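You operate a simulated robot arm through the tools that you are given. There is no shell and no other tool. Be economical: measure what you need, move in short steps, check, and stop when the job is done.

You run a simulated robot arm. Do the job below in one go: nothing can be reset, and whatever is moved stays where it is left.

TASK
Put things in order on the table. At the end: the red rice packet is on the white tray; the red book from the table stands where the clear glass stood; the clear glass from the table stands where the grey tin stood; the grey tin from the table stands where the red rice packet stood; whatever was shut is shut again. Leave all else as you found it, and nothing knocked over. Set down upright: rice packet.

Only the result counts: the job must be done as asked and must still hold three seconds after the hand-in. Knocking over, shifting, dropping, spilling or breaking anything else fails it.

THE ROBOT
A 5-joint arm with a two-finger parallel gripper, fixed in place. Base frame: the origin is at the foot of the arm, x ahead of it, y to its left, z up. Readings come in mm, degrees, newtons and seconds.
With the tool pointing down near the work surface it reaches from about 260 to 600 mm from the base axis. Its first joint turns from -66.0 to 66.0 degrees. The tool tilts only in the upright plane through the base axis and itself; it spins freely about its own axis. Payload 1.57 kg.
The tool frame sits at the grasp point between the pads (the TCP): z along the fingers, y along the line on which they close. The tips reach 30 mm beyond it. Largest opening 80 mm; finger width 17, thickness 12; the body of the gripper, 40 by 82 mm, starts 80 mm behind the TCP.
Orientation is told as [roll, pitch, yaw] about the base's x, y, z axes, in that order, counted from this pose: with the fingers straight down and closing along the base's y, the tool's x points along the base's -x, its y along +y and its z along -z.

THE INTERFACE
- The arm moves only by the tool servo_tool. Its argument "steps" is a list of rows, each a list of 7 numbers: the shift along the tool's x, y, z in mm, then the turn, a rotation vector about the tool's x, y, z in degrees, then the finger opening in mm, from 0 to 80. In form: [[x, y, z, ax, ay, az, gripper], ...]. A call has 1 to 8 rows; each row shifts and turns the commanded pose from where the row before left it, along the tool's axes as they then stand. A row lasts 0.2 s, in which the tool goes at most 50 mm and 8.6 degrees; a call with a longer step from one row to the next is refused whole, and so is a gripper value outside its range. A pose out of reach is approached as far as the arm can. The call stops where the force on the tool passes 40 N (or 10 N more than at its start, if that is more) or the arm is blocked; 0.2 s more then pass. The fingers move at their own pace (about 153 mm/s each) and stop on an object; they squeeze with about 21 N. The grip force told is the motor's: it shows also when the fingers shut on nothing. Time passes only in rows, and 0.2 s behind the last, so rows that do not move let the fingers close. It gives the time, the measured TCP pose, the force on the tool (base axes), the opening and the grip force at its end, in the units of the frame above (readings bear some noise), with the torque about the TCP (base axes, N m) and any sound that the robot's microphone picked up, and new pictures: "show" is both (left out), scene, wrist or none.
- Cameras (640 x 400 px; columns grow to the right, rows downward): "scene" is fixed at [47.7, 411.1, 510.3]; the picture's right is [-0.58, -0.81, 0.00], its down [-0.57, 0.41, -0.71] and it looks along [0.58, -0.41, -0.70] (base axes); focal length 288 px, centre (320, 200). "wrist" rides on the gripper at [72, -7, -122] in the tool frame; the picture's right is [0.09, 1.00, 0.00], its down [-0.84, 0.08, -0.54] and it looks along [-0.54, 0.05, 0.84] (tool axes); focal length 238 px, centre (320, 200). There is no depth. A picture from a camera that has moved, and an enlarged one, comes with that camera's place and axes in the base frame and with its lens.
- inspect(camera, box): a new picture of the part [left, top, right, bottom] of that camera's present view, enlarged. It takes no simulated time.
- job_done(): hands the job in; it is judged then, once.

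Work in short steps. Places have to be worked out from the pictures, the camera data and where the tool is seen: move nearer, look again, correct. Check each grasp and each placing, and mend what went wrong. You have 120 turns and 200 pictures in all, those below and enlarged ones among them. Open the gripper and draw the arm clear of the work before you hand the job in, unless the task says otherwise; then end with one line.

The tools are called as name(argument=value, ...) on one line, values as JSON. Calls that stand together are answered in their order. servo_tool: Moves the arm, as the interface text tells. Its arguments: {"type":"object","properties":{"steps":{"type":"array"},"show":{"type":"string","enum":["both","scene","wrist","none"]}},"required":["steps"]} The other tools are called the same way: inspect (camera, box) takes an enlarged picture of a part of a camera's view; job_done () hands the job in.

At the start:

```text
time_s: 0.0
tool_pos: [412.3, 201.8, 285.0]
tcp_rot: [0.0, -0.1, 0.0]
ft_force: [0.9, -1.0, -0.6]
moment: [-0.02, 0.03, -0.01]
finger_gap: 79.9
finger_force: 0.1
```

scene: 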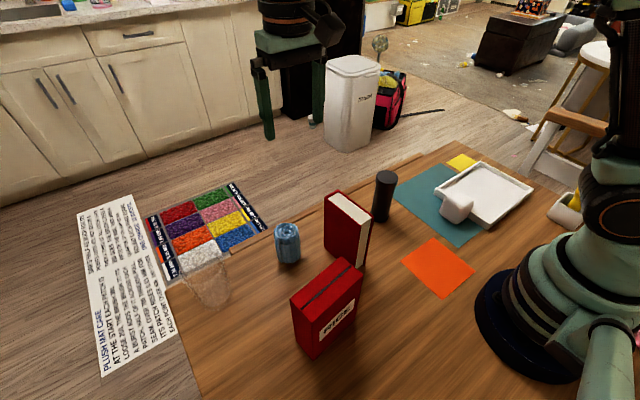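
wrist: 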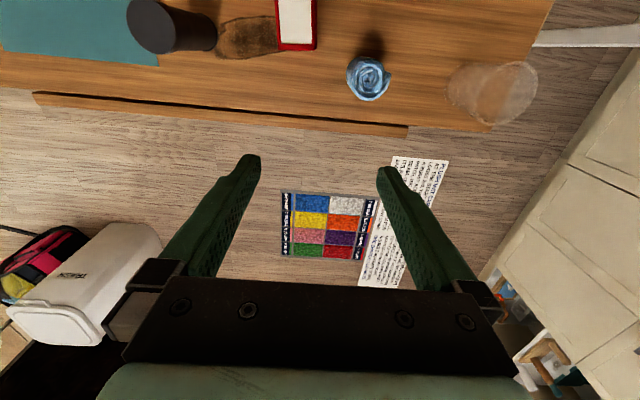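

I'll look closer at the scene first to identify each object.

inspect(camera="scene", box=[160, 160, 400, 370])

inspect(camera="scene", box=[360, 130, 600, 310])

inspect(camera="wrist", box=[220, 0, 560, 150])

```text
1.90 times, centred on (280, 265) of scene
camera zoom: at [47.7, 411.1, 510.3], right [-0.58, -0.81, 0.0], down [-0.57, 0.41, -0.71], along [0.58, -0.41, -0.7], focal length 548 px, centre (396, 76)
```

zoom: 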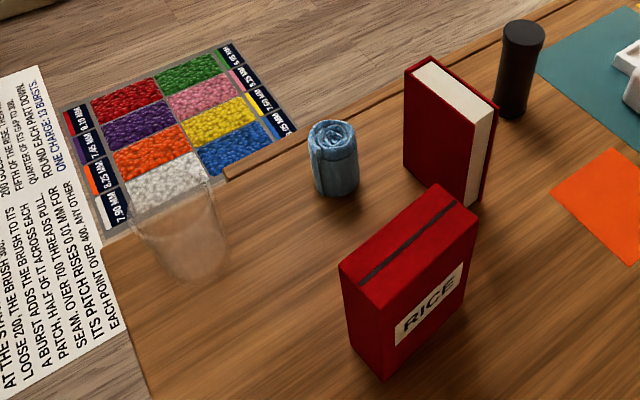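

```text
2.22 times, centred on (480, 220) of scene
camera zoom: at [47.7, 411.1, 510.3], right [-0.58, -0.81, 0.0], down [-0.57, 0.41, -0.71], along [0.58, -0.41, -0.7], focal length 640 px, centre (-36, 156)
```

zoom: 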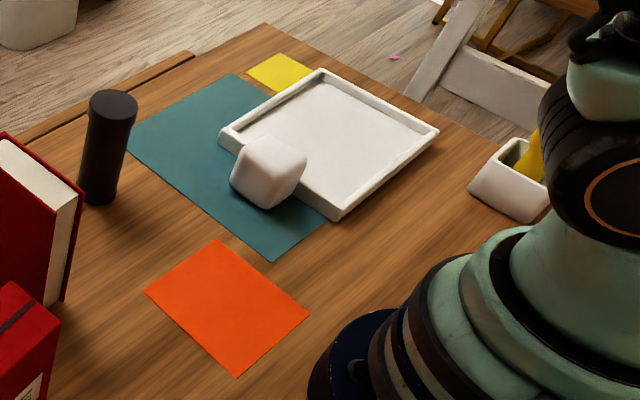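

```text
1.88 times, centred on (390, 75) of wrist
camera zoom: at [341.8, 194.0, 406.4], right [-0.09, 1.0, 0.0], down [0.84, 0.08, 0.54], along [0.54, 0.05, -0.84], focal length 449 px, centre (188, 435)
```

zoom: 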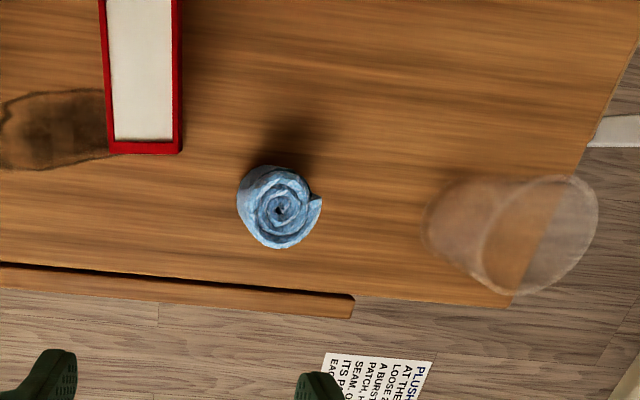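

The blue roll is a cloth, and the grey tin isn't obvious yet. I'll raise and retreat to survey the table with the wrist camera.

servo_tool(steps=[[25, -25, -30, 0, 0, 0, 80], [25, -25, -30, 0, 0, 0, 80], [25, -25, -30, 0, 0, 0, 80], [25, -25, -30, 0, 0, 0, 80], [0, 0, 0, 0, 0, 0, 80]])

```text
time_s: 1.2
tool_pos: [316.6, 103.1, 406.8]
tcp_rot: [0.0, 0.0, -0.1]
ft_force: [-0.4, -0.3, -0.3]
moment: [0.03, -0.01, -0.01]
finger_gap: 80.0
finger_force: 0.0
camera wrist: at [245.7, 95.8, 526.7], right [-0.09, 1.0, 0.0], down [0.84, 0.08, 0.54], along [0.54, 0.05, -0.84], focal length 238 px, centre (320, 200)
```

scene: 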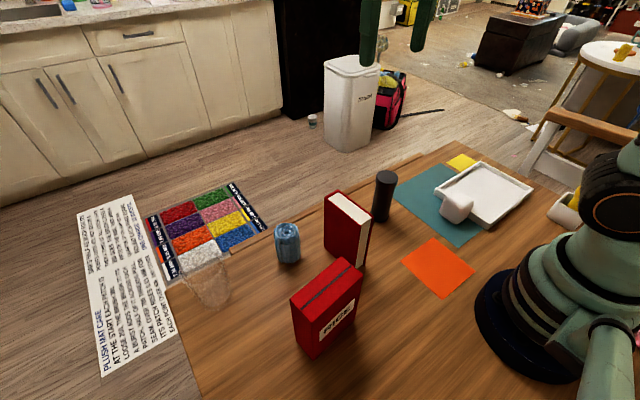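
wrist: 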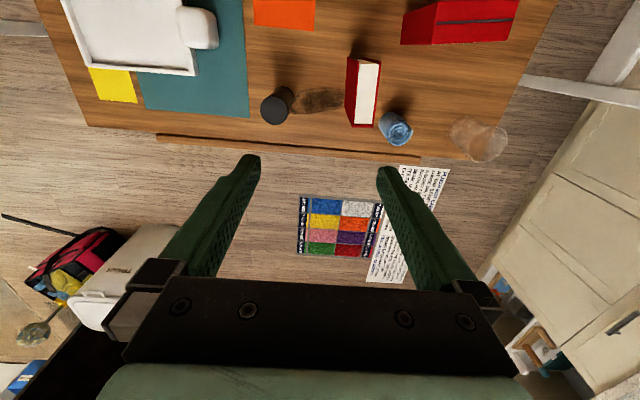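

The dark cylinder could be the tin. Zooming in on it and the brown blob, and the near table areas.

inspect(camera="wrist", box=[230, 50, 430, 170])

inspect(camera="scene", box=[310, 150, 410, 280])

servo_tool(steps=[[0, -45, -10, 0, 0, 0, 80], [0, -45, -10, 0, 0, 0, 80], [0, -45, 0, 0, 0, 0, 80], [20, -45, 0, 0, 0, 0, 80], [20, -20, 0, 0, 0, 0, 80], [0, 0, 0, 0, 0, 0, 80]], show="wrist")

```text
3.20 times, centred on (330, 110) of wrist
camera zoom: at [245.7, 95.8, 526.7], right [-0.09, 1.0, 0.0], down [0.84, 0.08, 0.54], along [0.54, 0.05, -0.84], focal length 763 px, centre (288, 488)
```

zoom: 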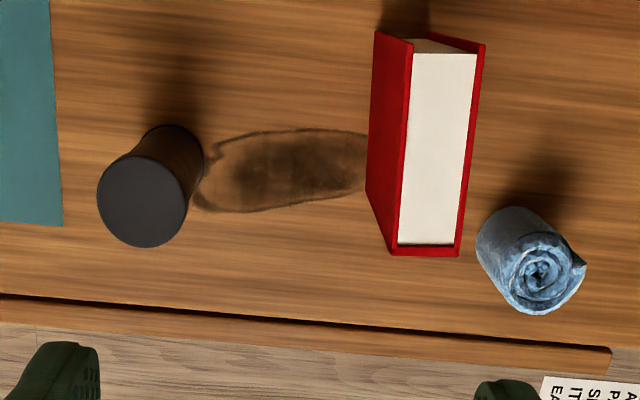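

```text
3.08 times, centred on (360, 215) of scene
camera zoom: at [47.7, 411.1, 510.3], right [-0.58, -0.81, 0.0], down [-0.57, 0.41, -0.71], along [0.58, -0.41, -0.7], focal length 886 px, centre (197, 154)
```

zoom: 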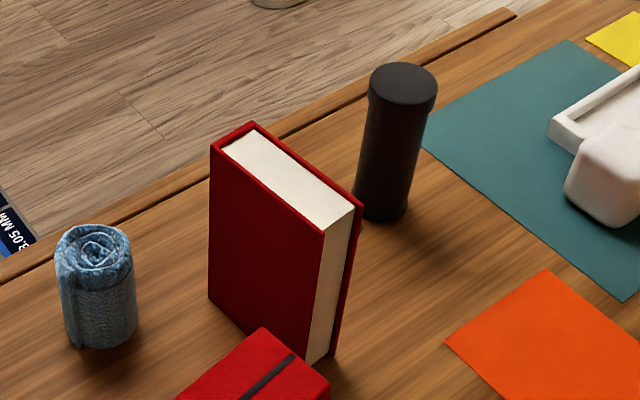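

```text
time_s: 2.6
tool_pos: [272.5, -98.4, 425.2]
tcp_rot: [0.0, 0.0, 0.0]
ft_force: [0.7, 0.5, -0.1]
moment: [0.02, 0.02, 0.0]
finger_gap: 80.2
finger_force: 0.0
camera wrist: at [202.9, -105.8, 546.8], right [-0.09, 1.0, 0.0], down [0.84, 0.08, 0.54], along [0.54, 0.05, -0.84], focal length 238 px, centre (320, 200)
```

wrist: 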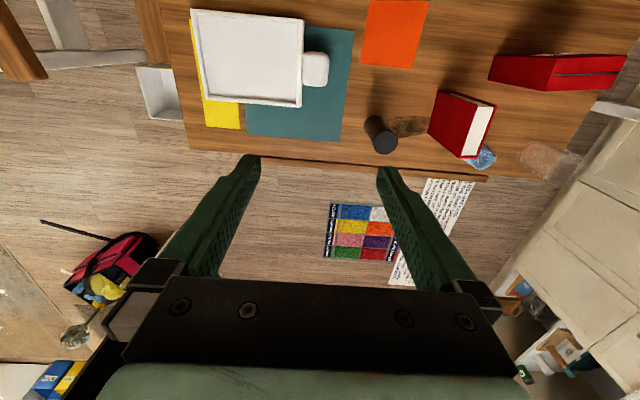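

Dark-capped cylinder is the tin by elimination, but I'll check the remaining objects (white box right, white thing beside the tray).

inspect(camera="wrist", box=[130, 0, 350, 140])

inspect(camera="wrist", box=[350, 70, 590, 200])

inspect(camera="scene", box=[430, 140, 640, 280])

```text
2.86 times, centred on (240, 70) of wrist
camera zoom: at [202.9, -105.8, 546.8], right [-0.09, 1.0, 0.0], down [0.84, 0.08, 0.54], along [0.54, 0.05, -0.84], focal length 681 px, centre (549, 571)
```

zoom: 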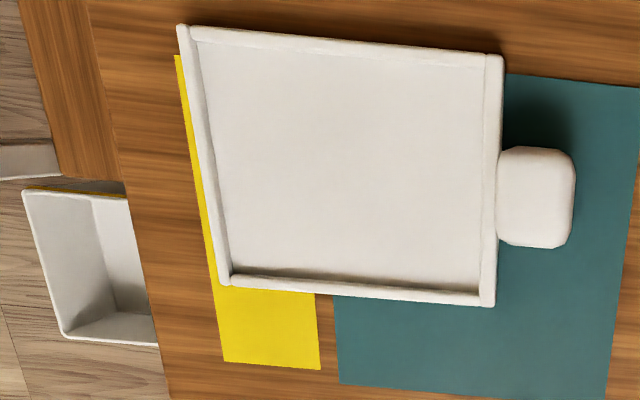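

```text
2.67 times, centred on (470, 135) of wrist
camera zoom: at [202.9, -105.8, 546.8], right [-0.09, 1.0, 0.0], down [0.84, 0.08, 0.54], along [0.54, 0.05, -0.84], focal length 636 px, centre (-80, 373)
```

zoom: 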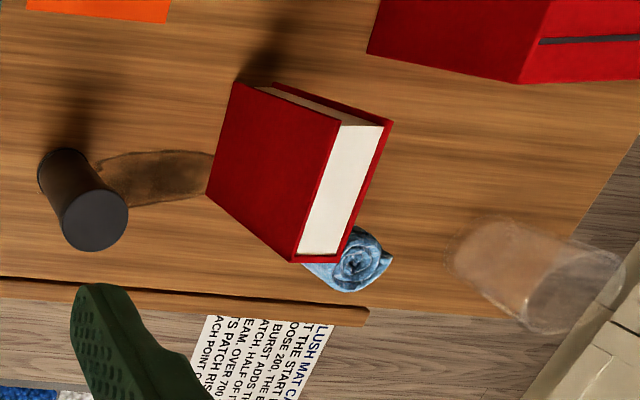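

```text
2.86 times, centred on (535, 210) of scene
camera zoom: at [47.7, 411.1, 510.3], right [-0.58, -0.81, 0.0], down [-0.57, 0.41, -0.71], along [0.58, -0.41, -0.7], focal length 822 px, centre (-294, 171)
```

zoom: 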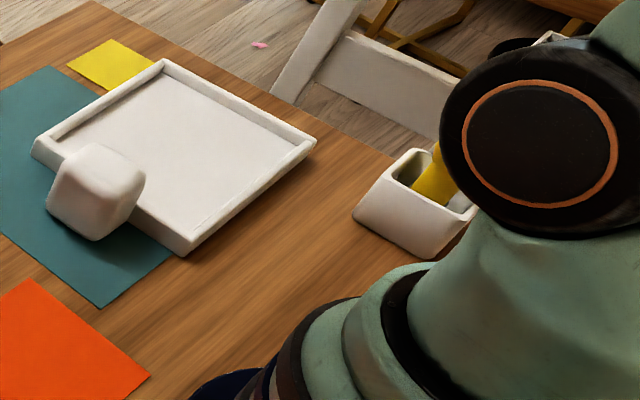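

Table plane z≈0 checks out: tin ≈(340,28), h≈120; tray ≈ x168–312, y−336…−140; rice ≈(200,285). I move above the rice for a closer look.

servo_tool(steps=[[6, 47, 11, 0, 0, 0, 80], [6, 47, 11, 0, 0, 0, 80], [6, 47, 11, 0, 0, 0, 80], [6, 47, 11, 0, 0, 0, 80], [6, 47, 11, 0, 0, 0, 80], [6, 47, 11, 0, 0, 0, 80], [6, 47, 11, 0, 0, 0, 80], [6, 47, 11, 0, 0, 0, 80]], show="wrist")

inspect(camera="scene", box=[270, 240, 390, 370])

```text
time_s: 4.4
tool_pos: [225.0, 277.5, 337.5]
tcp_rot: [-0.1, 0.0, -0.2]
ft_force: [0.0, -0.7, -0.6]
moment: [0.03, -0.02, -0.03]
finger_gap: 79.9
finger_force: 0.1
camera wrist: at [154.0, 270.3, 458.9], right [-0.09, 1.0, 0.0], down [0.84, 0.08, 0.54], along [0.54, 0.05, -0.84], focal length 238 px, centre (320, 200)
```

wrist: 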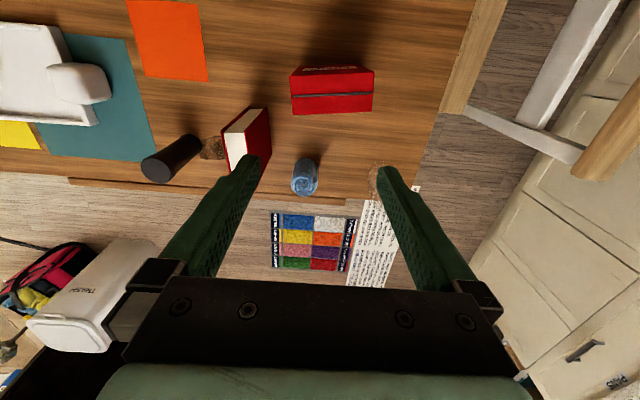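

```text
3.08 times, centred on (330, 305) of scene
camera zoom: at [47.7, 411.0, 510.3], right [-0.58, -0.81, 0.0], down [-0.57, 0.41, -0.71], along [0.58, -0.41, -0.7], focal length 886 px, centre (289, -123)
```

zoom: 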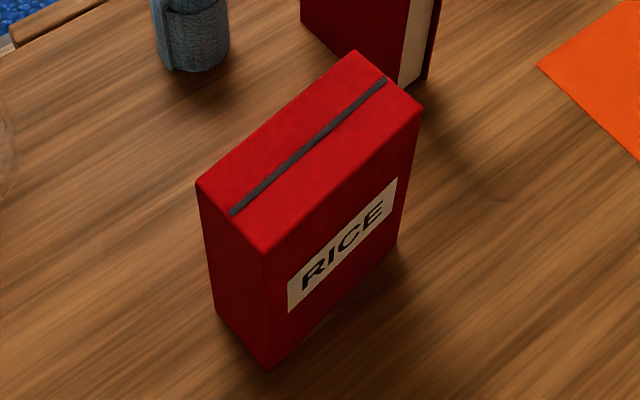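

Rice: base centre ≈(201,289), 98×40×147 mm, thin axis ≈7° from base x. I centre above it and turn to yaw 97°.

servo_tool(steps=[[23.5, 11.5, 0, 0, 0, -8, 80], [0, 0, 0, 0, 0, -8, 80], [0, 0, 0, 0, 0, -8, 80], [0, 0, 0, 0, 0, -8, 80], [0, 0, 0, 0, 0, -8, 80], [0, 0, 0, 0, 0, -8, 80], [0, 0, 0, 0, 0, -8, 80], [0, 0, 0, 0, 0, -8, 80]], show="none")

servo_tool(steps=[[0, 0, 0, 0, 0, -8.3, 80], [0, 0, 0, 0, 0, -8.3, 80], [0, 0, 0, 0, 0, -8.3, 80], [0, 0, 0, 0, 0, -8.1, 80], [0, 0, 50, 0, 0, 0, 80], [0, 0, 0, 0, 0, 0, 80]], show="both")

```text
time_s: 6.2
tool_pos: [200.0, 288.5, 337.9]
tcp_rot: [0.0, 0.0, 64.0]
ft_force: [0.2, 0.6, -0.2]
moment: [0.01, 0.01, 0.02]
finger_gap: 80.0
finger_force: 0.0
```

```text
time_s: 7.6
tool_pos: [203.3, 284.5, 287.2]
tcp_rot: [0.0, 0.0, 97.0]
ft_force: [1.1, 0.7, 0.8]
moment: [-0.02, 0.01, -0.01]
finger_gap: 80.1
finger_force: 0.1
camera wrist: at [218.8, 213.8, 408.3], right [-0.98, -0.21, 0.0], down [-0.18, 0.82, 0.54], along [-0.12, 0.53, -0.84], focal length 238 px, centre (320, 200)
```

scene: 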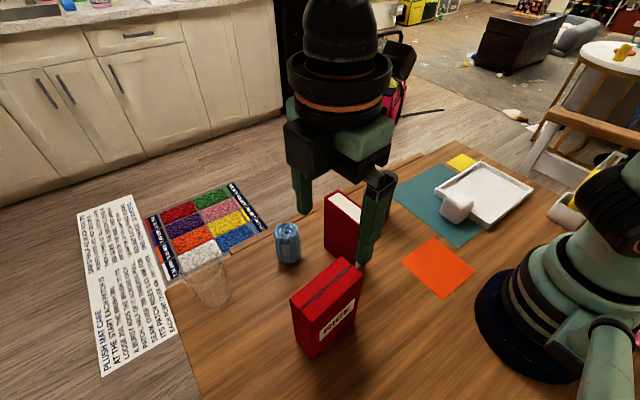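
wrist: 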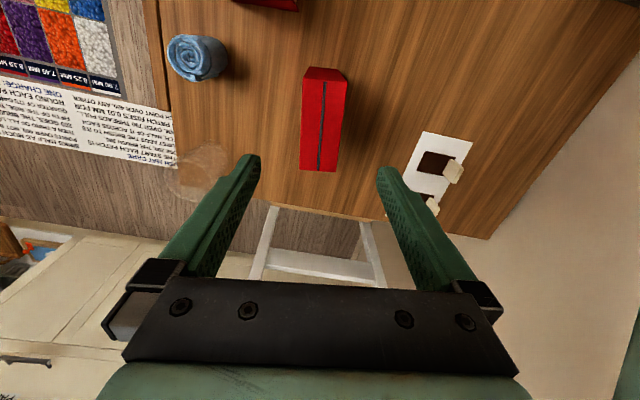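

Rice is well centred between the fingers; there's also a plate-like object on the near-left of the table, which I check while descending.

inspect(camera="wrist", box=[380, 100, 520, 250])

servo_tool(steps=[[0, 0, 40, 0, 0, -1, 80], [0, 0, 40, 0, 0, 0, 80], [0, 0, 30, 0, 0, 0, 80], [0, 0, 0, 0, 0, 0, 80], [0, 0, 0, 0, 0, 0, 80]], show="both")

```text
2.67 times, centred on (450, 175) of wrist
camera zoom: at [218.8, 213.8, 408.3], right [-0.98, -0.21, 0.0], down [-0.18, 0.82, 0.54], along [-0.12, 0.53, -0.84], focal length 636 px, centre (-27, 267)
```

zoom: 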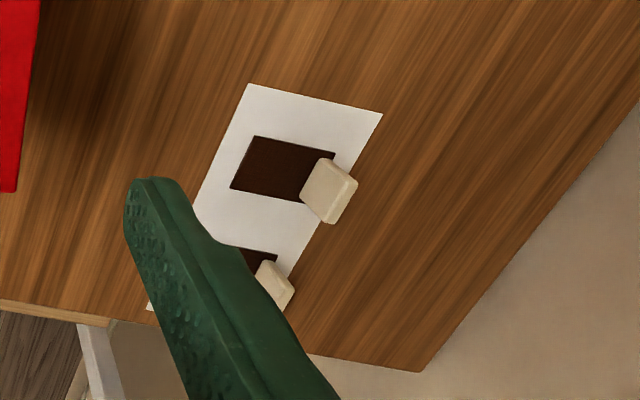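

```text
time_s: 8.8
tool_pos: [201.2, 287.9, 176.8]
tcp_rot: [0.0, 0.0, 98.0]
ft_force: [-0.7, 0.1, 0.1]
moment: [0.03, 0.0, 0.03]
finger_gap: 79.9
finger_force: 0.0
camera wrist: at [218.5, 216.4, 297.7], right [-0.97, -0.23, 0.0], down [-0.19, 0.82, 0.54], along [-0.12, 0.53, -0.84], focal length 238 px, centre (320, 200)
```

scene: 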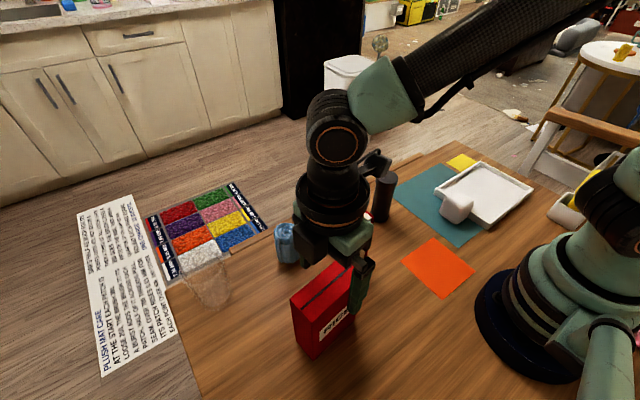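
wrist: 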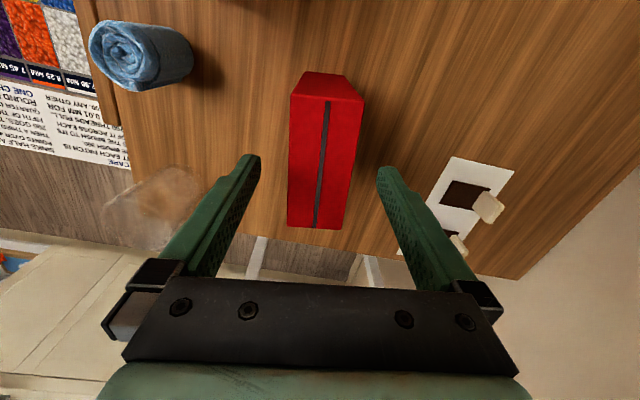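

Aligned and clear of the card. Descending to z≈105 and closing.

servo_tool(steps=[[0, 0, 40, 0, 0, 0, 80], [0, 0, 32, 0, 0, 0, 80], [0, 0, 0, 0, 0, 0, 60], [0, 0, 0, 0, 0, 0, 45], [0, 0, 0, 0, 0, 0, 30], [0, 0, 0, 0, 0, 0, 30]], show="both")

```text
time_s: 10.2
tool_pos: [197.1, 288.1, 105.1]
tcp_rot: [0.0, -0.1, 98.0]
ft_force: [0.8, 0.1, -0.7]
moment: [0.0, -0.04, 0.01]
finger_gap: 44.9
finger_force: 20.9
camera wrist: at [214.9, 216.8, 224.8], right [-0.97, -0.23, 0.0], down [-0.19, 0.82, 0.54], along [-0.12, 0.53, -0.84], focal length 238 px, centre (320, 200)
```

scene: 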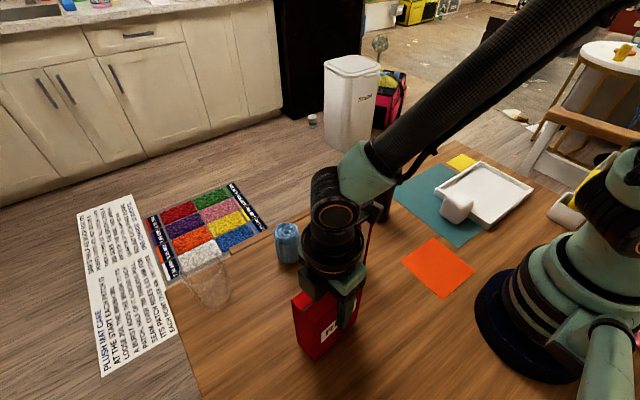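
wrist: 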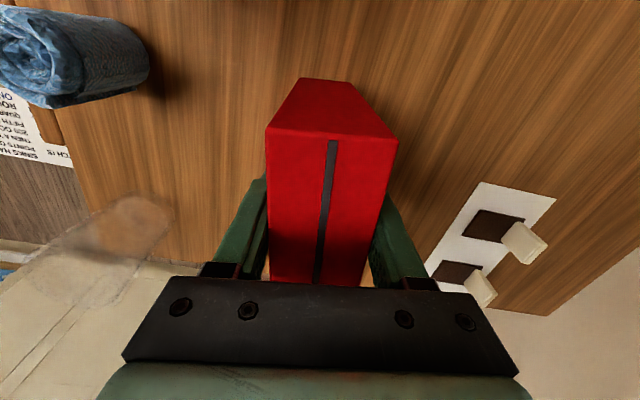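

Gripped (45 mm wide). Lifting straight up and squaring yaw to 90°.

servo_tool(steps=[[0, 0, -20, 0, 0, 0, 30], [0, 0, -40, 0, 0, 0, 30], [0, 0, -45, 0, 0, 0, 30], [0, 0, -45, 0, 0, 0, 30], [0, 0, -45, 0, 0, 0, 30], [0, 0, 0, 0, 0, 8, 30], [0, 0, 0, 0, 0, 0, 30]], show="scene")

```text
time_s: 11.8
tool_pos: [202.2, 288.1, 300.6]
tcp_rot: [0.0, 0.0, 89.9]
ft_force: [0.1, -0.2, -3.2]
moment: [0.01, 0.0, 0.02]
finger_gap: 44.8
finger_force: 21.1
```

scene: 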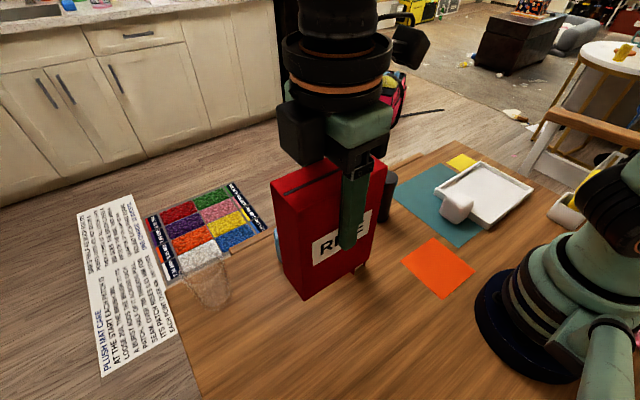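

Rice held (≈3 N). Carrying it on an arc ahead of the base toward the tray.

servo_tool(steps=[[37.6, -20, 0, 0, 0, 0, 30], [37.6, -20, 0, 0, 0, 0, 30], [37.6, -20, 0, 0, 0, 0, 30], [37.6, -20, 0, 0, 0, 0, 30], [37.6, -20, 0, 0, 0, 0, 30], [45, 0, 0, 0, 0, 0, 30], [45, 0, 0, 0, 0, 0, 30], [45, 0, 0, 0, 0, 0, 30]], show="none")

servo_tool(steps=[[45, 0, 0, 0, 0, 0, 30], [35, 12, 0, 0, 0, 0, 30], [35, 12, 0, 0, 0, 0, 30], [35, 12, 0, 0, 0, 0, 30], [35, 14, 0, 0, 0, 0, 30], [0, 0, 0, 0, 0, 0, 30]], show="both")

```text
time_s: 13.6
tool_pos: [300.4, -33.2, 300.5]
tcp_rot: [0.0, 0.1, 90.0]
ft_force: [0.2, -0.5, -3.4]
moment: [0.01, 0.03, 0.02]
finger_gap: 44.8
finger_force: 21.2
```

```text
time_s: 15.0
tool_pos: [248.3, -218.3, 299.9]
tcp_rot: [0.1, 0.0, 89.9]
ft_force: [0.0, -1.1, -2.8]
moment: [-0.03, 0.01, 0.02]
finger_gap: 45.1
finger_force: 21.1
camera wrist: at [256.7, -291.3, 420.9], right [-1.0, -0.09, 0.0], down [-0.08, 0.84, 0.54], along [-0.05, 0.54, -0.84], focal length 238 px, centre (320, 200)
```

scene: 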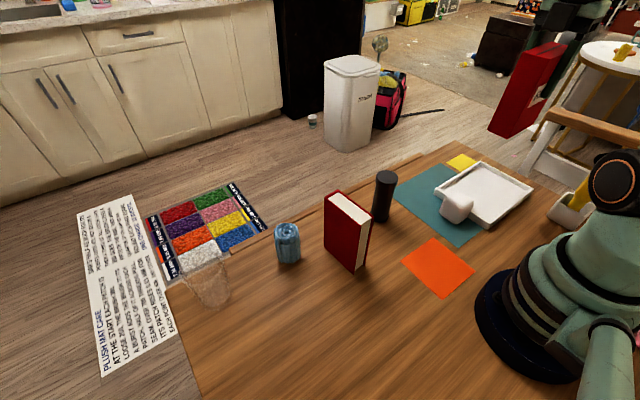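
wrist: 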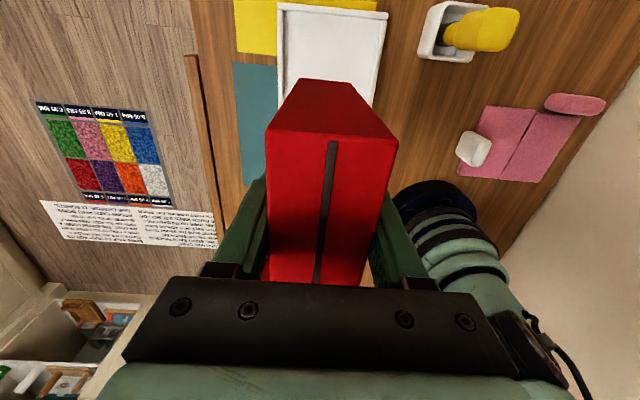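

Over the tray (tray ≈ x170–315, y−340…−130). Shifting to its centre and lowering to just above the floor.

servo_tool(steps=[[16, 3, 0, 0, 0, 0, 30], [0, 0, 45, 0, 0, 0, 30], [0, 0, 45, 0, 0, 0, 30], [0, 0, 45, 0, 0, 0, 30], [0, 0, 30, 0, 0, 0, 30], [0, 0, 0, 0, 0, 0, 30]], show="both")

```text
time_s: 16.4
tool_pos: [249.2, -233.5, 133.6]
tcp_rot: [0.0, 0.1, 90.1]
ft_force: [-0.3, 0.0, -3.6]
moment: [0.05, -0.01, 0.01]
finger_gap: 45.1
finger_force: 20.6
camera wrist: at [257.7, -305.0, 255.4], right [-1.0, -0.09, 0.0], down [-0.08, 0.84, 0.54], along [-0.05, 0.54, -0.84], focal length 238 px, centre (320, 200)
```

scene: 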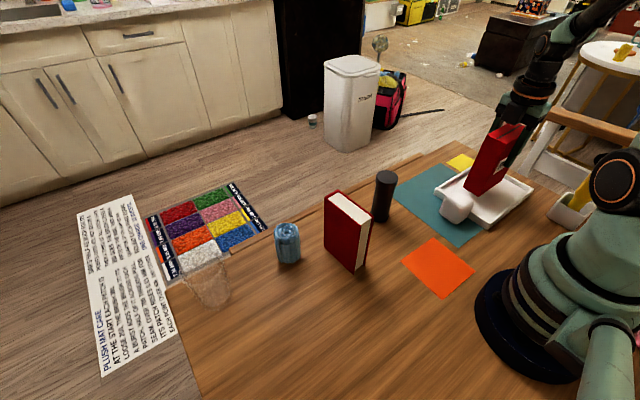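
wrist: 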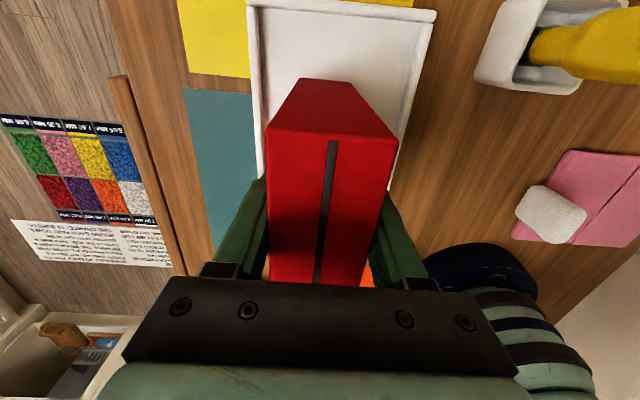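

Rice hangs inside the tray rim. Lowering in small steps until it touches.

servo_tool(steps=[[0, 0, 6, 0, 0, 0, 30], [0, 0, 5, 0, 0, 0, 30], [0, 0, 4, 0, 0, 0, 30], [0, 0, 3, 0, 0, 0, 30], [0, 0, 0, 0, 0, 0, 30]], show="none")

inspect(camera="scene", box=[420, 110, 560, 240])

```text
time_s: 17.6
tool_pos: [249.2, -232.7, 118.0]
tcp_rot: [0.0, 0.1, 90.0]
ft_force: [0.6, -0.5, -3.1]
moment: [0.02, -0.03, 0.02]
finger_gap: 45.0
finger_force: 21.5
```

```text
3.08 times, centred on (490, 175) of scene
camera zoom: at [47.7, 411.1, 510.3], right [-0.58, -0.81, 0.0], down [-0.57, 0.41, -0.71], along [0.58, -0.41, -0.7], focal length 886 px, centre (-203, 277)
```

zoom: 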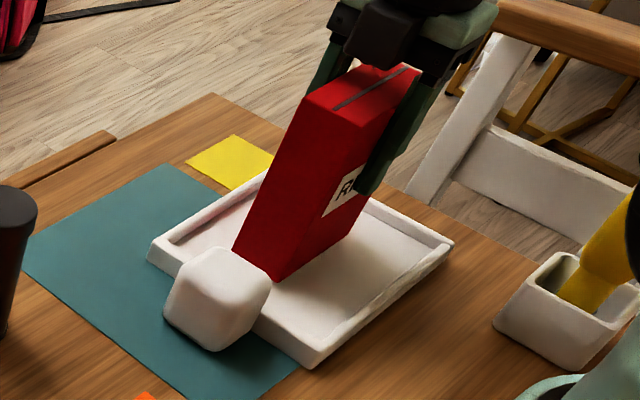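

Still no contact; continuing down in 3 mm steps.

servo_tool(steps=[[0, 0, 3, 0, 0, 0, 30], [0, 0, 2, 0, 0, 0, 30], [0, 0, 2, 0, 0, 0, 30], [0, 0, 0, 0, 0, 0, 30]], show="none")

```text
time_s: 18.6
tool_pos: [248.4, -234.6, 109.6]
tcp_rot: [0.0, 0.1, 90.0]
ft_force: [-5.4, -7.0, 23.7]
moment: [0.06, 0.8, 0.12]
finger_gap: 45.0
finger_force: 20.7
```

Contact at z≈110. Easing up 1 mm and opening, then checking.

servo_tool(steps=[[0, 0, -1, 0, 0, 0, 30], [0, 0, 0, 0, 0, 0, 50], [0, 0, 0, 0, 0, 0, 70], [0, 0, 0, 0, 0, 0, 75], [0, 0, -40, 0, 0, 0, 75], [0, 0, -45, 0, 0, 0, 75], [0, 0, -45, 0, 0, 0, 75], [0, 0, -45, 0, 0, 0, 75]], show="both")

```text
time_s: 20.4
tool_pos: [244.4, -237.0, 287.1]
tcp_rot: [0.0, -0.1, 89.9]
ft_force: [-0.5, -0.5, -0.1]
moment: [-0.01, 0.01, -0.02]
finger_gap: 75.1
finger_force: 0.1
camera wrist: at [252.6, -309.5, 408.5], right [-1.0, -0.09, 0.0], down [-0.08, 0.84, 0.54], along [-0.05, 0.54, -0.84], focal length 238 px, centre (320, 200)
```

scene: 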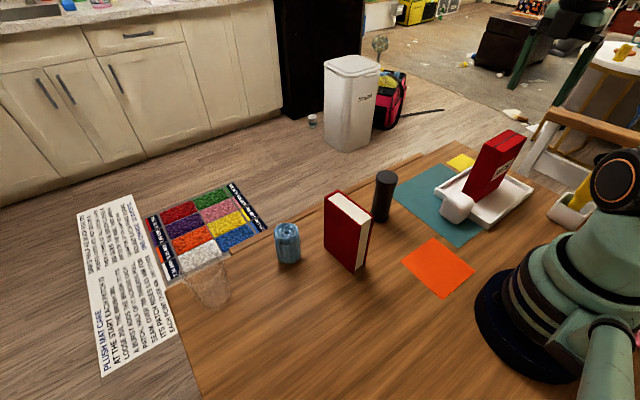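
wrist: 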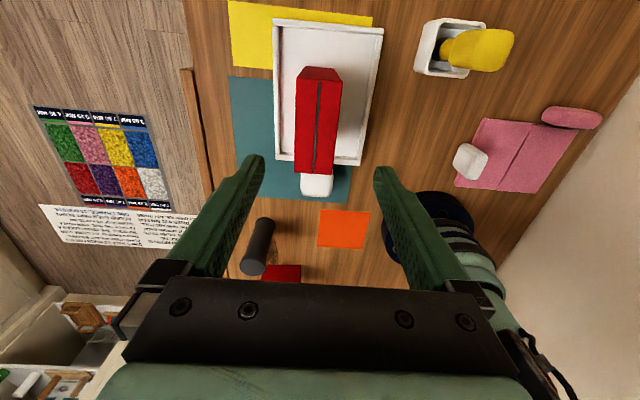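

Rice stands upright on the tray. Moving over the tin at ≈(340,28) for a closer look.

servo_tool(steps=[[-38, -14, 0, 0, 0, 0, 80], [-38, -14, 0, 0, 0, 0, 80], [-38, -14, 0, 0, 0, 0, 80], [-38, -14, 0, 0, 0, 0, 80], [-38, -14, 0, 0, 0, 0, 80], [-38, -14, 0, 0, 0, 0, 80], [-37, -12, 0, 0, 0, 0, 80], [0, 0, 0, 0, 0, 0, 80]], show="wrist")

```text
time_s: 22.2
tool_pos: [342.2, 29.2, 288.2]
tcp_rot: [0.0, 0.0, 89.9]
ft_force: [0.7, -0.9, -0.2]
moment: [0.01, 0.03, -0.02]
finger_gap: 80.1
finger_force: 0.0
camera wrist: at [349.4, -44.0, 408.2], right [-1.0, -0.09, 0.0], down [-0.08, 0.84, 0.54], along [-0.05, 0.54, -0.84], focal length 238 px, centre (320, 200)
```

wrist: 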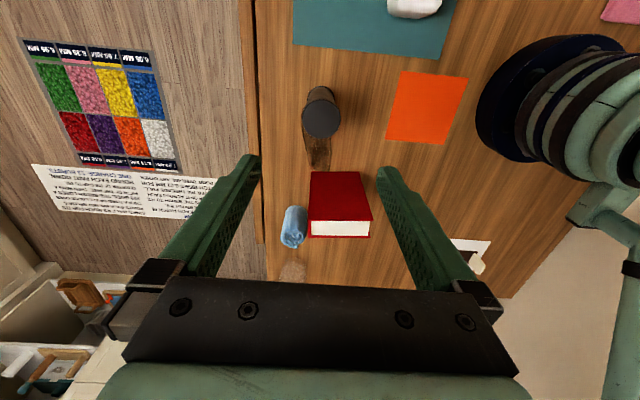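

Tin centred under the tool at ≈(342,28). Descending to z≈85 and closing.

servo_tool(steps=[[0, 0, 45, 0, 0, 0, 80], [0, 0, 45, 0, 0, 0, 80], [0, 0, 40, 0, 0, 0, 80], [0, 0, 40, 0, 0, 0, 80], [0, 0, 33, 0, 0, 0, 80], [0, 0, 0, 0, 0, 0, 80]], show="both")

servo_tool(steps=[[0, 0, 0, 0, 0, 0, 65], [0, 0, 0, 0, 0, 0, 52], [0, 0, 0, 0, 0, 0, 40], [0, 0, 0, 0, 0, 0, 30], [0, 0, 0, 0, 0, 0, 30]], show="wrist")

```text
time_s: 23.6
tool_pos: [342.6, 32.3, 83.8]
tcp_rot: [0.0, 0.0, 89.9]
ft_force: [0.5, -0.9, 0.6]
moment: [0.01, 0.0, 0.01]
finger_gap: 79.9
finger_force: 0.0
camera wrist: at [350.0, -40.5, 205.1], right [-1.0, -0.09, 0.0], down [-0.08, 0.84, 0.54], along [-0.05, 0.54, -0.84], focal length 238 px, centre (320, 200)
```

scene: 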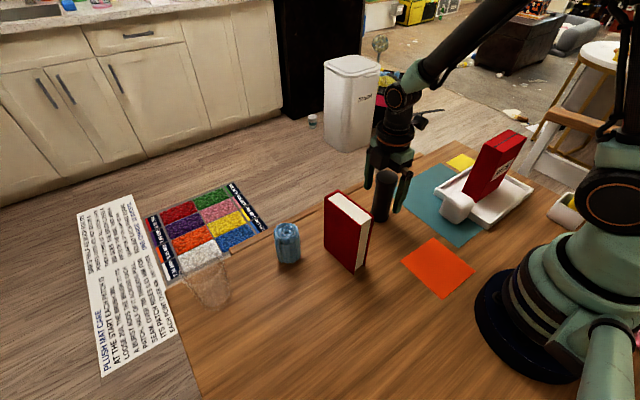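
wrist: 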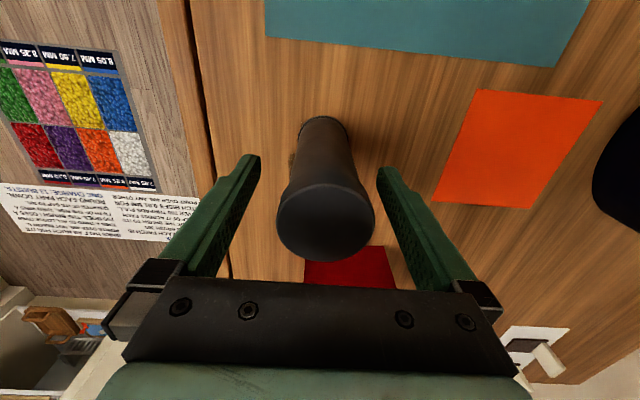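

```text
time_s: 24.8
tool_pos: [341.9, 32.4, 84.0]
tcp_rot: [-0.1, 0.0, 90.1]
ft_force: [-1.2, -0.3, 0.3]
moment: [-0.01, 0.08, 0.02]
finger_gap: 43.1
finger_force: 20.9
camera wrist: at [350.1, -40.6, 205.5], right [-1.0, -0.09, 0.0], down [-0.08, 0.84, 0.54], along [-0.05, 0.54, -0.84], focal length 238 px, centre (320, 200)
```

wrist: 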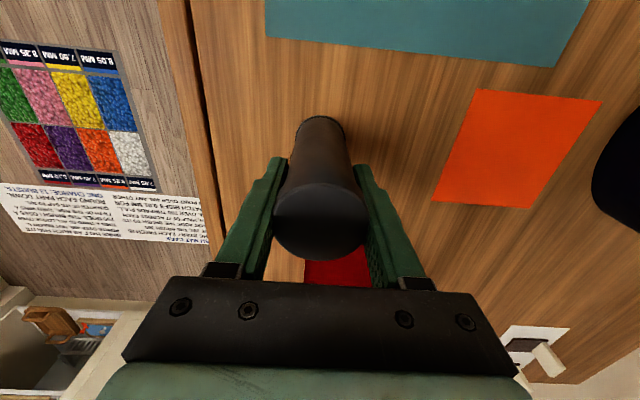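

Tin gripped (43 mm). Lifting 200 mm and carrying it over to where the rice stood (≈(201,289)).

servo_tool(steps=[[0, 0, -20, 0, 0, 0, 30], [0, 0, -45, 0, 0, 0, 30], [0, 0, -45, 0, 0, 0, 30], [0, 0, -45, 0, 0, 0, 30], [0, 0, -45, 0, 0, 0, 30], [0, 0, 0, 0, 0, 0, 30]], show="none")

servo_tool(steps=[[-37, 20, 0, 0, 0, 0, 30], [-37, 20, 0, 0, 0, 0, 30], [-37, 20, 0, 0, 0, 0, 30], [-37, 20, 0, 0, 0, 0, 30], [-37, 20, 0, 0, 0, 0, 30], [-37, 20, 0, 0, 0, 0, 30], [-38, 21, 0, 0, 0, 0, 30], [0, 0, 0, 0, 0, 0, 30]], show="both")

```text
time_s: 26.2
tool_pos: [342.1, 26.0, 284.3]
tcp_rot: [0.0, -0.1, 90.0]
ft_force: [0.5, -0.3, -2.1]
moment: [0.01, -0.02, -0.01]
finger_gap: 43.2
finger_force: 21.4
```

```text
time_s: 28.0
tool_pos: [202.1, 288.5, 285.5]
tcp_rot: [0.0, 0.0, 89.9]
ft_force: [0.0, -0.4, -1.9]
moment: [-0.03, 0.0, 0.0]
finger_gap: 43.1
finger_force: 20.6
camera wrist: at [210.0, 216.3, 406.4], right [-1.0, -0.09, 0.0], down [-0.08, 0.84, 0.54], along [-0.05, 0.54, -0.84], focal length 238 px, centre (320, 200)
```

scene: 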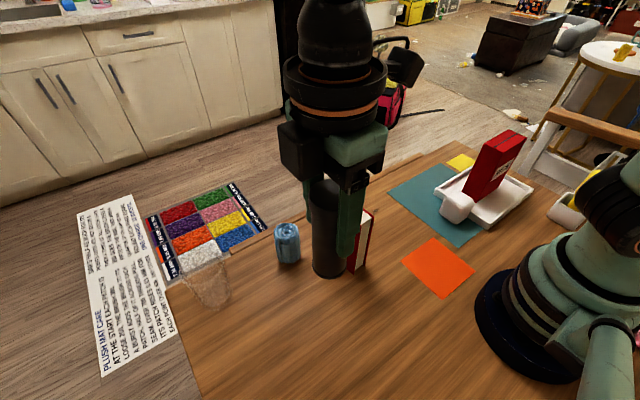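
wrist: 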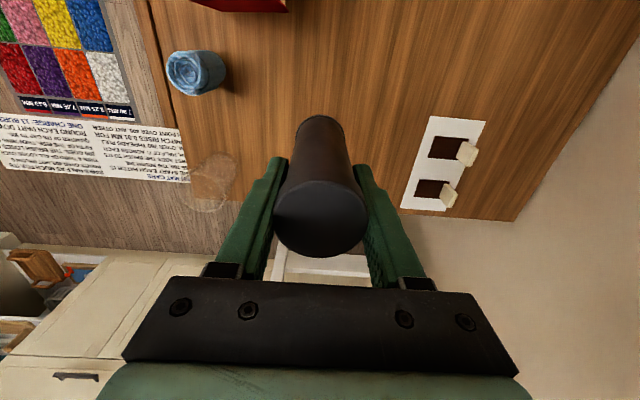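

Above the spot. Small correction, then lowering with a gentle finish.

servo_tool(steps=[[-2, 2, 40, 0, 0, 0, 30], [0, 0, 45, 0, 0, 0, 30], [0, 0, 45, 0, 0, 0, 30], [0, 0, 40, 0, 0, 0, 30], [0, 0, 20, 0, 0, 0, 30], [0, 0, 6, 0, 0, 0, 30], [0, 0, 3, 0, 0, 0, 30], [0, 0, 0, 0, 0, 0, 30]], show="scene")

```text
time_s: 29.8
tool_pos: [201.6, 293.9, 84.7]
tcp_rot: [-0.1, -0.2, 89.9]
ft_force: [-0.7, 0.4, 18.4]
moment: [0.13, 0.55, -0.01]
finger_gap: 43.0
finger_force: 20.8
```

scene: 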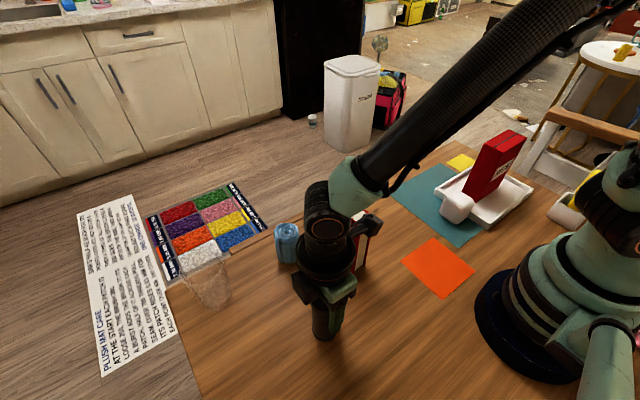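

Contact felt (18 N). Releasing and going straight up.

servo_tool(steps=[[0, 0, -1, 0, 0, 0, 30], [0, 0, 0, 0, 0, 0, 50], [0, 0, 0, 0, 0, 0, 70], [0, 0, 0, 0, 0, 0, 78], [0, 0, -40, 0, 0, 0, 78], [0, 0, -45, 0, 0, 0, 78], [0, 0, -45, 0, 0, 0, 78], [0, 0, -45, 0, 0, 0, 78]], show="both")

```text
time_s: 31.6
tool_pos: [203.0, 289.6, 260.0]
tcp_rot: [-0.1, 0.0, 89.9]
ft_force: [0.1, 0.3, 0.9]
moment: [0.0, 0.02, 0.01]
finger_gap: 78.1
finger_force: 0.0
camera wrist: at [211.6, 216.5, 380.7], right [-1.0, -0.09, 0.0], down [-0.08, 0.84, 0.54], along [-0.05, 0.54, -0.84], focal length 238 px, centre (320, 200)
```

scene: 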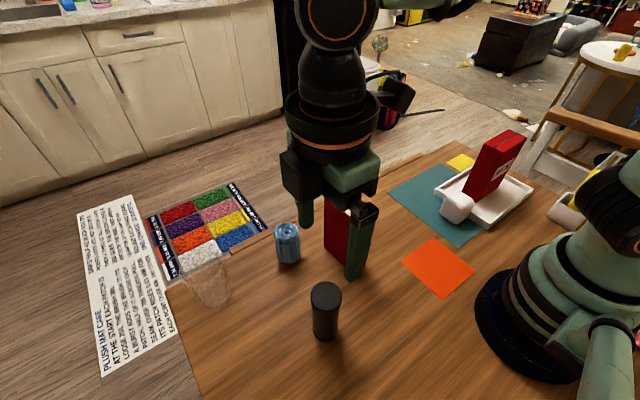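
wrist: 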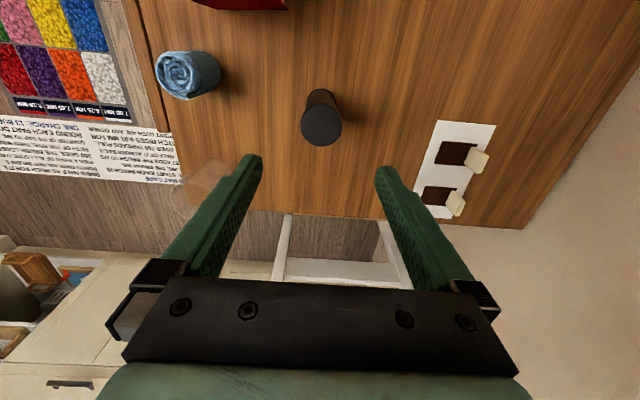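

Tin placed and standing. Glass estimate ≈(374,429), h≈95, rim ≈74 mm. I go nearer with the tool yawed to the glass's bearing (~49°) for a good look.

servo_tool(steps=[[-18, -33, 0, 0, 0, 0, 80], [-18, -33, 0, 0, 0, 0, 80], [-17, -33, 0, 0, 0, 0, 80], [0, 0, 0, 0, 0, 8.2, 80], [0, 0, 0, 0, 0, 8.2, 80], [0, 0, 0, 0, 0, 8.2, 80], [0, 0, 0, 0, 0, 8.2, 80], [0, 0, 0, 0, 0, 8.2, 80]], show="both")

inspect(camera="wrist", box=[240, 100, 400, 220])

inspect(camera="scene", box=[150, 230, 260, 330])

```text
time_s: 33.4
tool_pos: [300.0, 344.5, 260.5]
tcp_rot: [-0.1, 0.0, 48.8]
ft_force: [-0.4, 0.2, -0.3]
moment: [0.04, 0.02, 0.0]
finger_gap: 80.0
finger_force: 0.0
camera wrist: at [259.2, 284.9, 381.4], right [-0.81, 0.59, 0.0], down [0.49, 0.68, 0.54], along [0.32, 0.44, -0.84], focal length 238 px, centre (320, 200)
```

scene: 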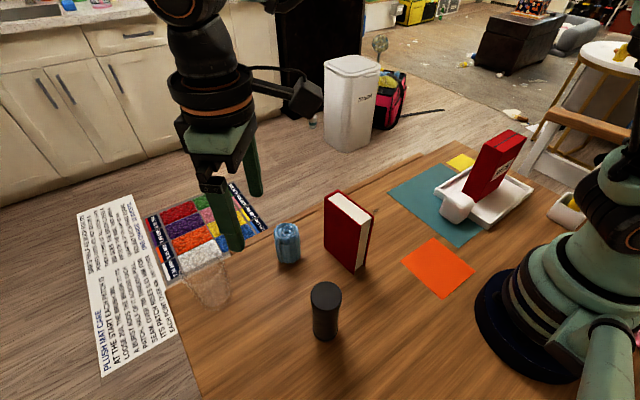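
wrist: 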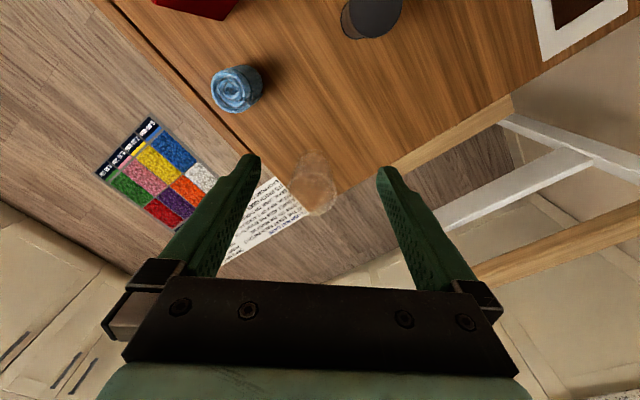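

```text
3.33 times, centred on (320, 160) of wrist
camera zoom: at [259.2, 284.9, 381.4], right [-0.81, 0.59, 0.0], down [0.49, 0.68, 0.54], along [0.32, 0.44, -0.84], focal length 794 px, centre (320, 333)
```

zoom: 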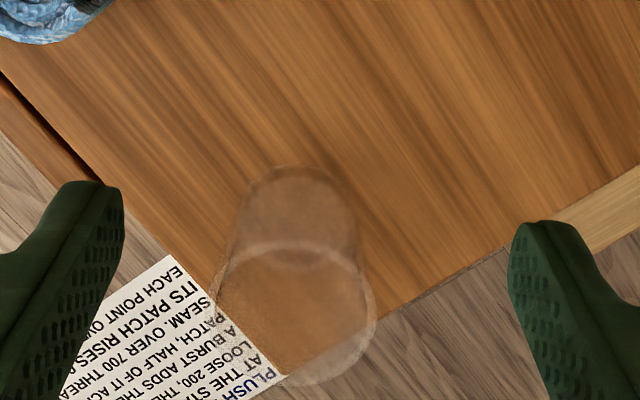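

```text
4.00 times, centred on (205, 280) of scene
camera zoom: at [47.7, 411.1, 510.3], right [-0.58, -0.81, 0.0], down [-0.57, 0.41, -0.71], along [0.58, -0.41, -0.7], focal length 1151 px, centre (780, -120)
```

zoom: 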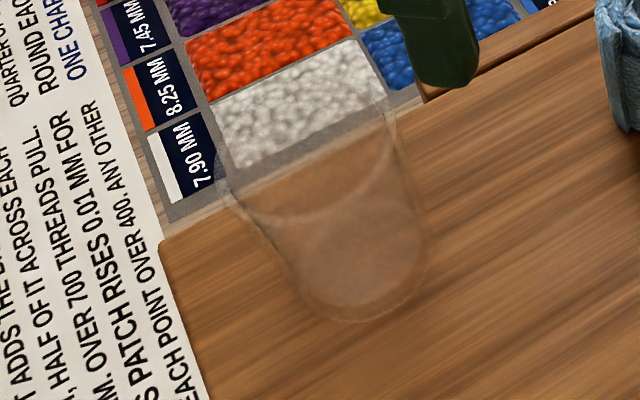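

Glass: centre ≈(373,422), rim ≈69 mm at z≈93. Moving above it (TCP z≈150) to check alignment before straddling.

servo_tool(steps=[[-20, -4.5, 40, 0, 0, 0, 80], [-26, 0, 40, 0, 0, 0, 80], [-30, 0, 29, 0, 0, 0, 80], [-30, 0, 0, 0, 0, 0, 80], [0, 0, 0, 0, 0, 0, 80], [0, 0, 0, 0, 0, 0, 80]], show="both")

inspect(camera="wrist", box=[220, 80, 420, 260])

```text
time_s: 34.8
tool_pos: [374.2, 417.7, 154.3]
tcp_rot: [0.0, 0.0, 49.0]
ft_force: [0.0, -0.6, 0.9]
moment: [0.02, -0.01, -0.04]
finger_gap: 79.9
finger_force: 0.1
camera wrist: at [333.1, 359.8, 274.0], right [-0.81, 0.58, 0.0], down [0.49, 0.68, 0.54], along [0.32, 0.44, -0.84], focal length 238 px, centre (320, 200)
```

scene: 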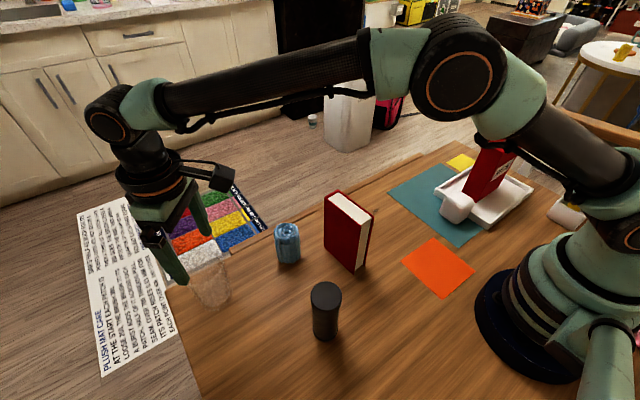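
wrist: 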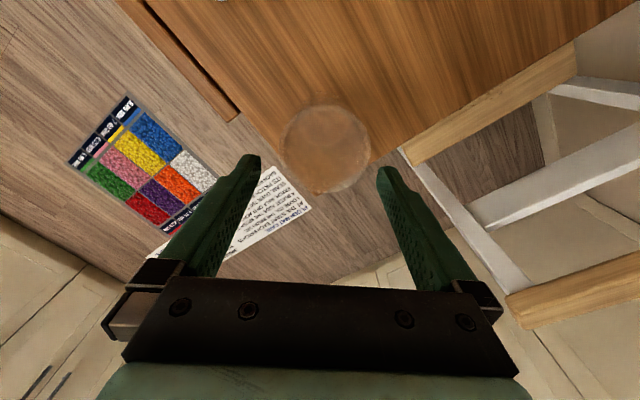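

```text
2.22 times, centred on (320, 170) of wrist
camera zoom: at [333.1, 359.8, 274.0], right [-0.81, 0.58, 0.0], down [0.49, 0.68, 0.54], along [0.32, 0.44, -0.84], focal length 530 px, centre (320, 267)
```

zoom: 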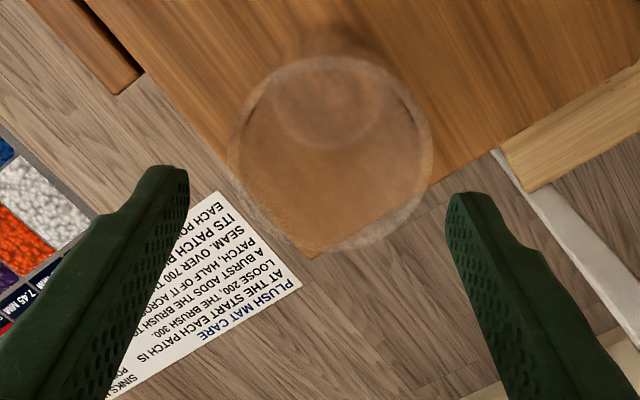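

Rim is ~73 mm wide and the glass sits ~2.3 mm toward tool +y. Correcting and lowering partway around the rim.

servo_tool(steps=[[-1.5, 2.3, 0, 0, 0, 0, 80], [0, 0, 15, 0, 0, 0, 80], [0, 0, 12, 0, 0, 0, 80], [0, 0, 0, 0, 0, 0, 80]], show="none")

inspect(camera="wrist", box=[220, 80, 420, 260])

```text
time_s: 35.8
tool_pos: [371.2, 424.0, 125.0]
tcp_rot: [0.1, 0.1, 48.9]
ft_force: [0.3, 0.1, -0.3]
moment: [-0.01, -0.01, -0.02]
finger_gap: 80.2
finger_force: 0.0
```

```text
2.22 times, centred on (320, 170) of wrist
camera zoom: at [330.9, 364.1, 245.4], right [-0.81, 0.58, 0.0], down [0.49, 0.68, 0.54], along [0.32, 0.44, -0.84], focal length 530 px, centre (320, 267)
```

zoom: 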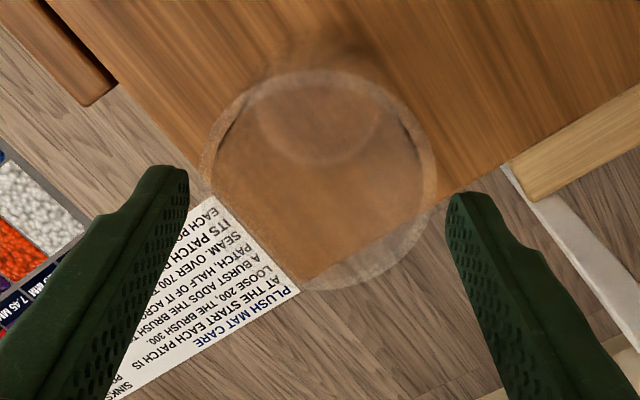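

Rim sits centred between the tips with ~4 mm each side. Continuing down to z≈50.

servo_tool(steps=[[0, 0, 12, 0, 0, 0, 80], [0, 0, 20, 0, 0, 0, 80], [0, 0, 20, 0, 0, 0, 80], [0, 0, 20, 0, 0, 0, 80], [0, 0, 0, 0, 0, 0, 80]], show="wrist")

```text
time_s: 37.0
tool_pos: [372.9, 423.8, 52.3]
tcp_rot: [0.1, 0.1, 49.0]
ft_force: [0.6, -0.2, -0.1]
moment: [-0.03, -0.01, 0.0]
finger_gap: 80.1
finger_force: 0.1
camera wrist: at [331.7, 364.3, 172.8], right [-0.81, 0.58, 0.0], down [0.49, 0.68, 0.54], along [0.32, 0.44, -0.84], focal length 238 px, centre (320, 200)
```

wrist: 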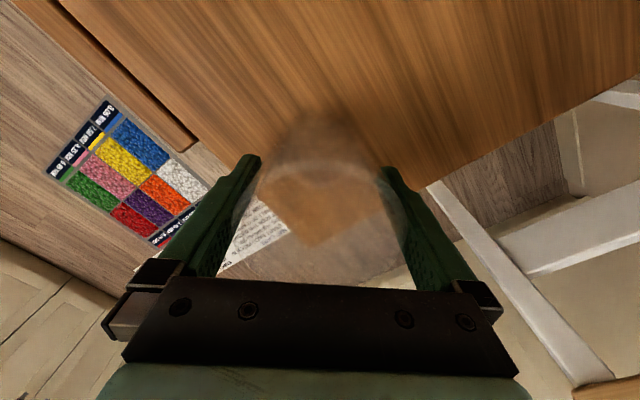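

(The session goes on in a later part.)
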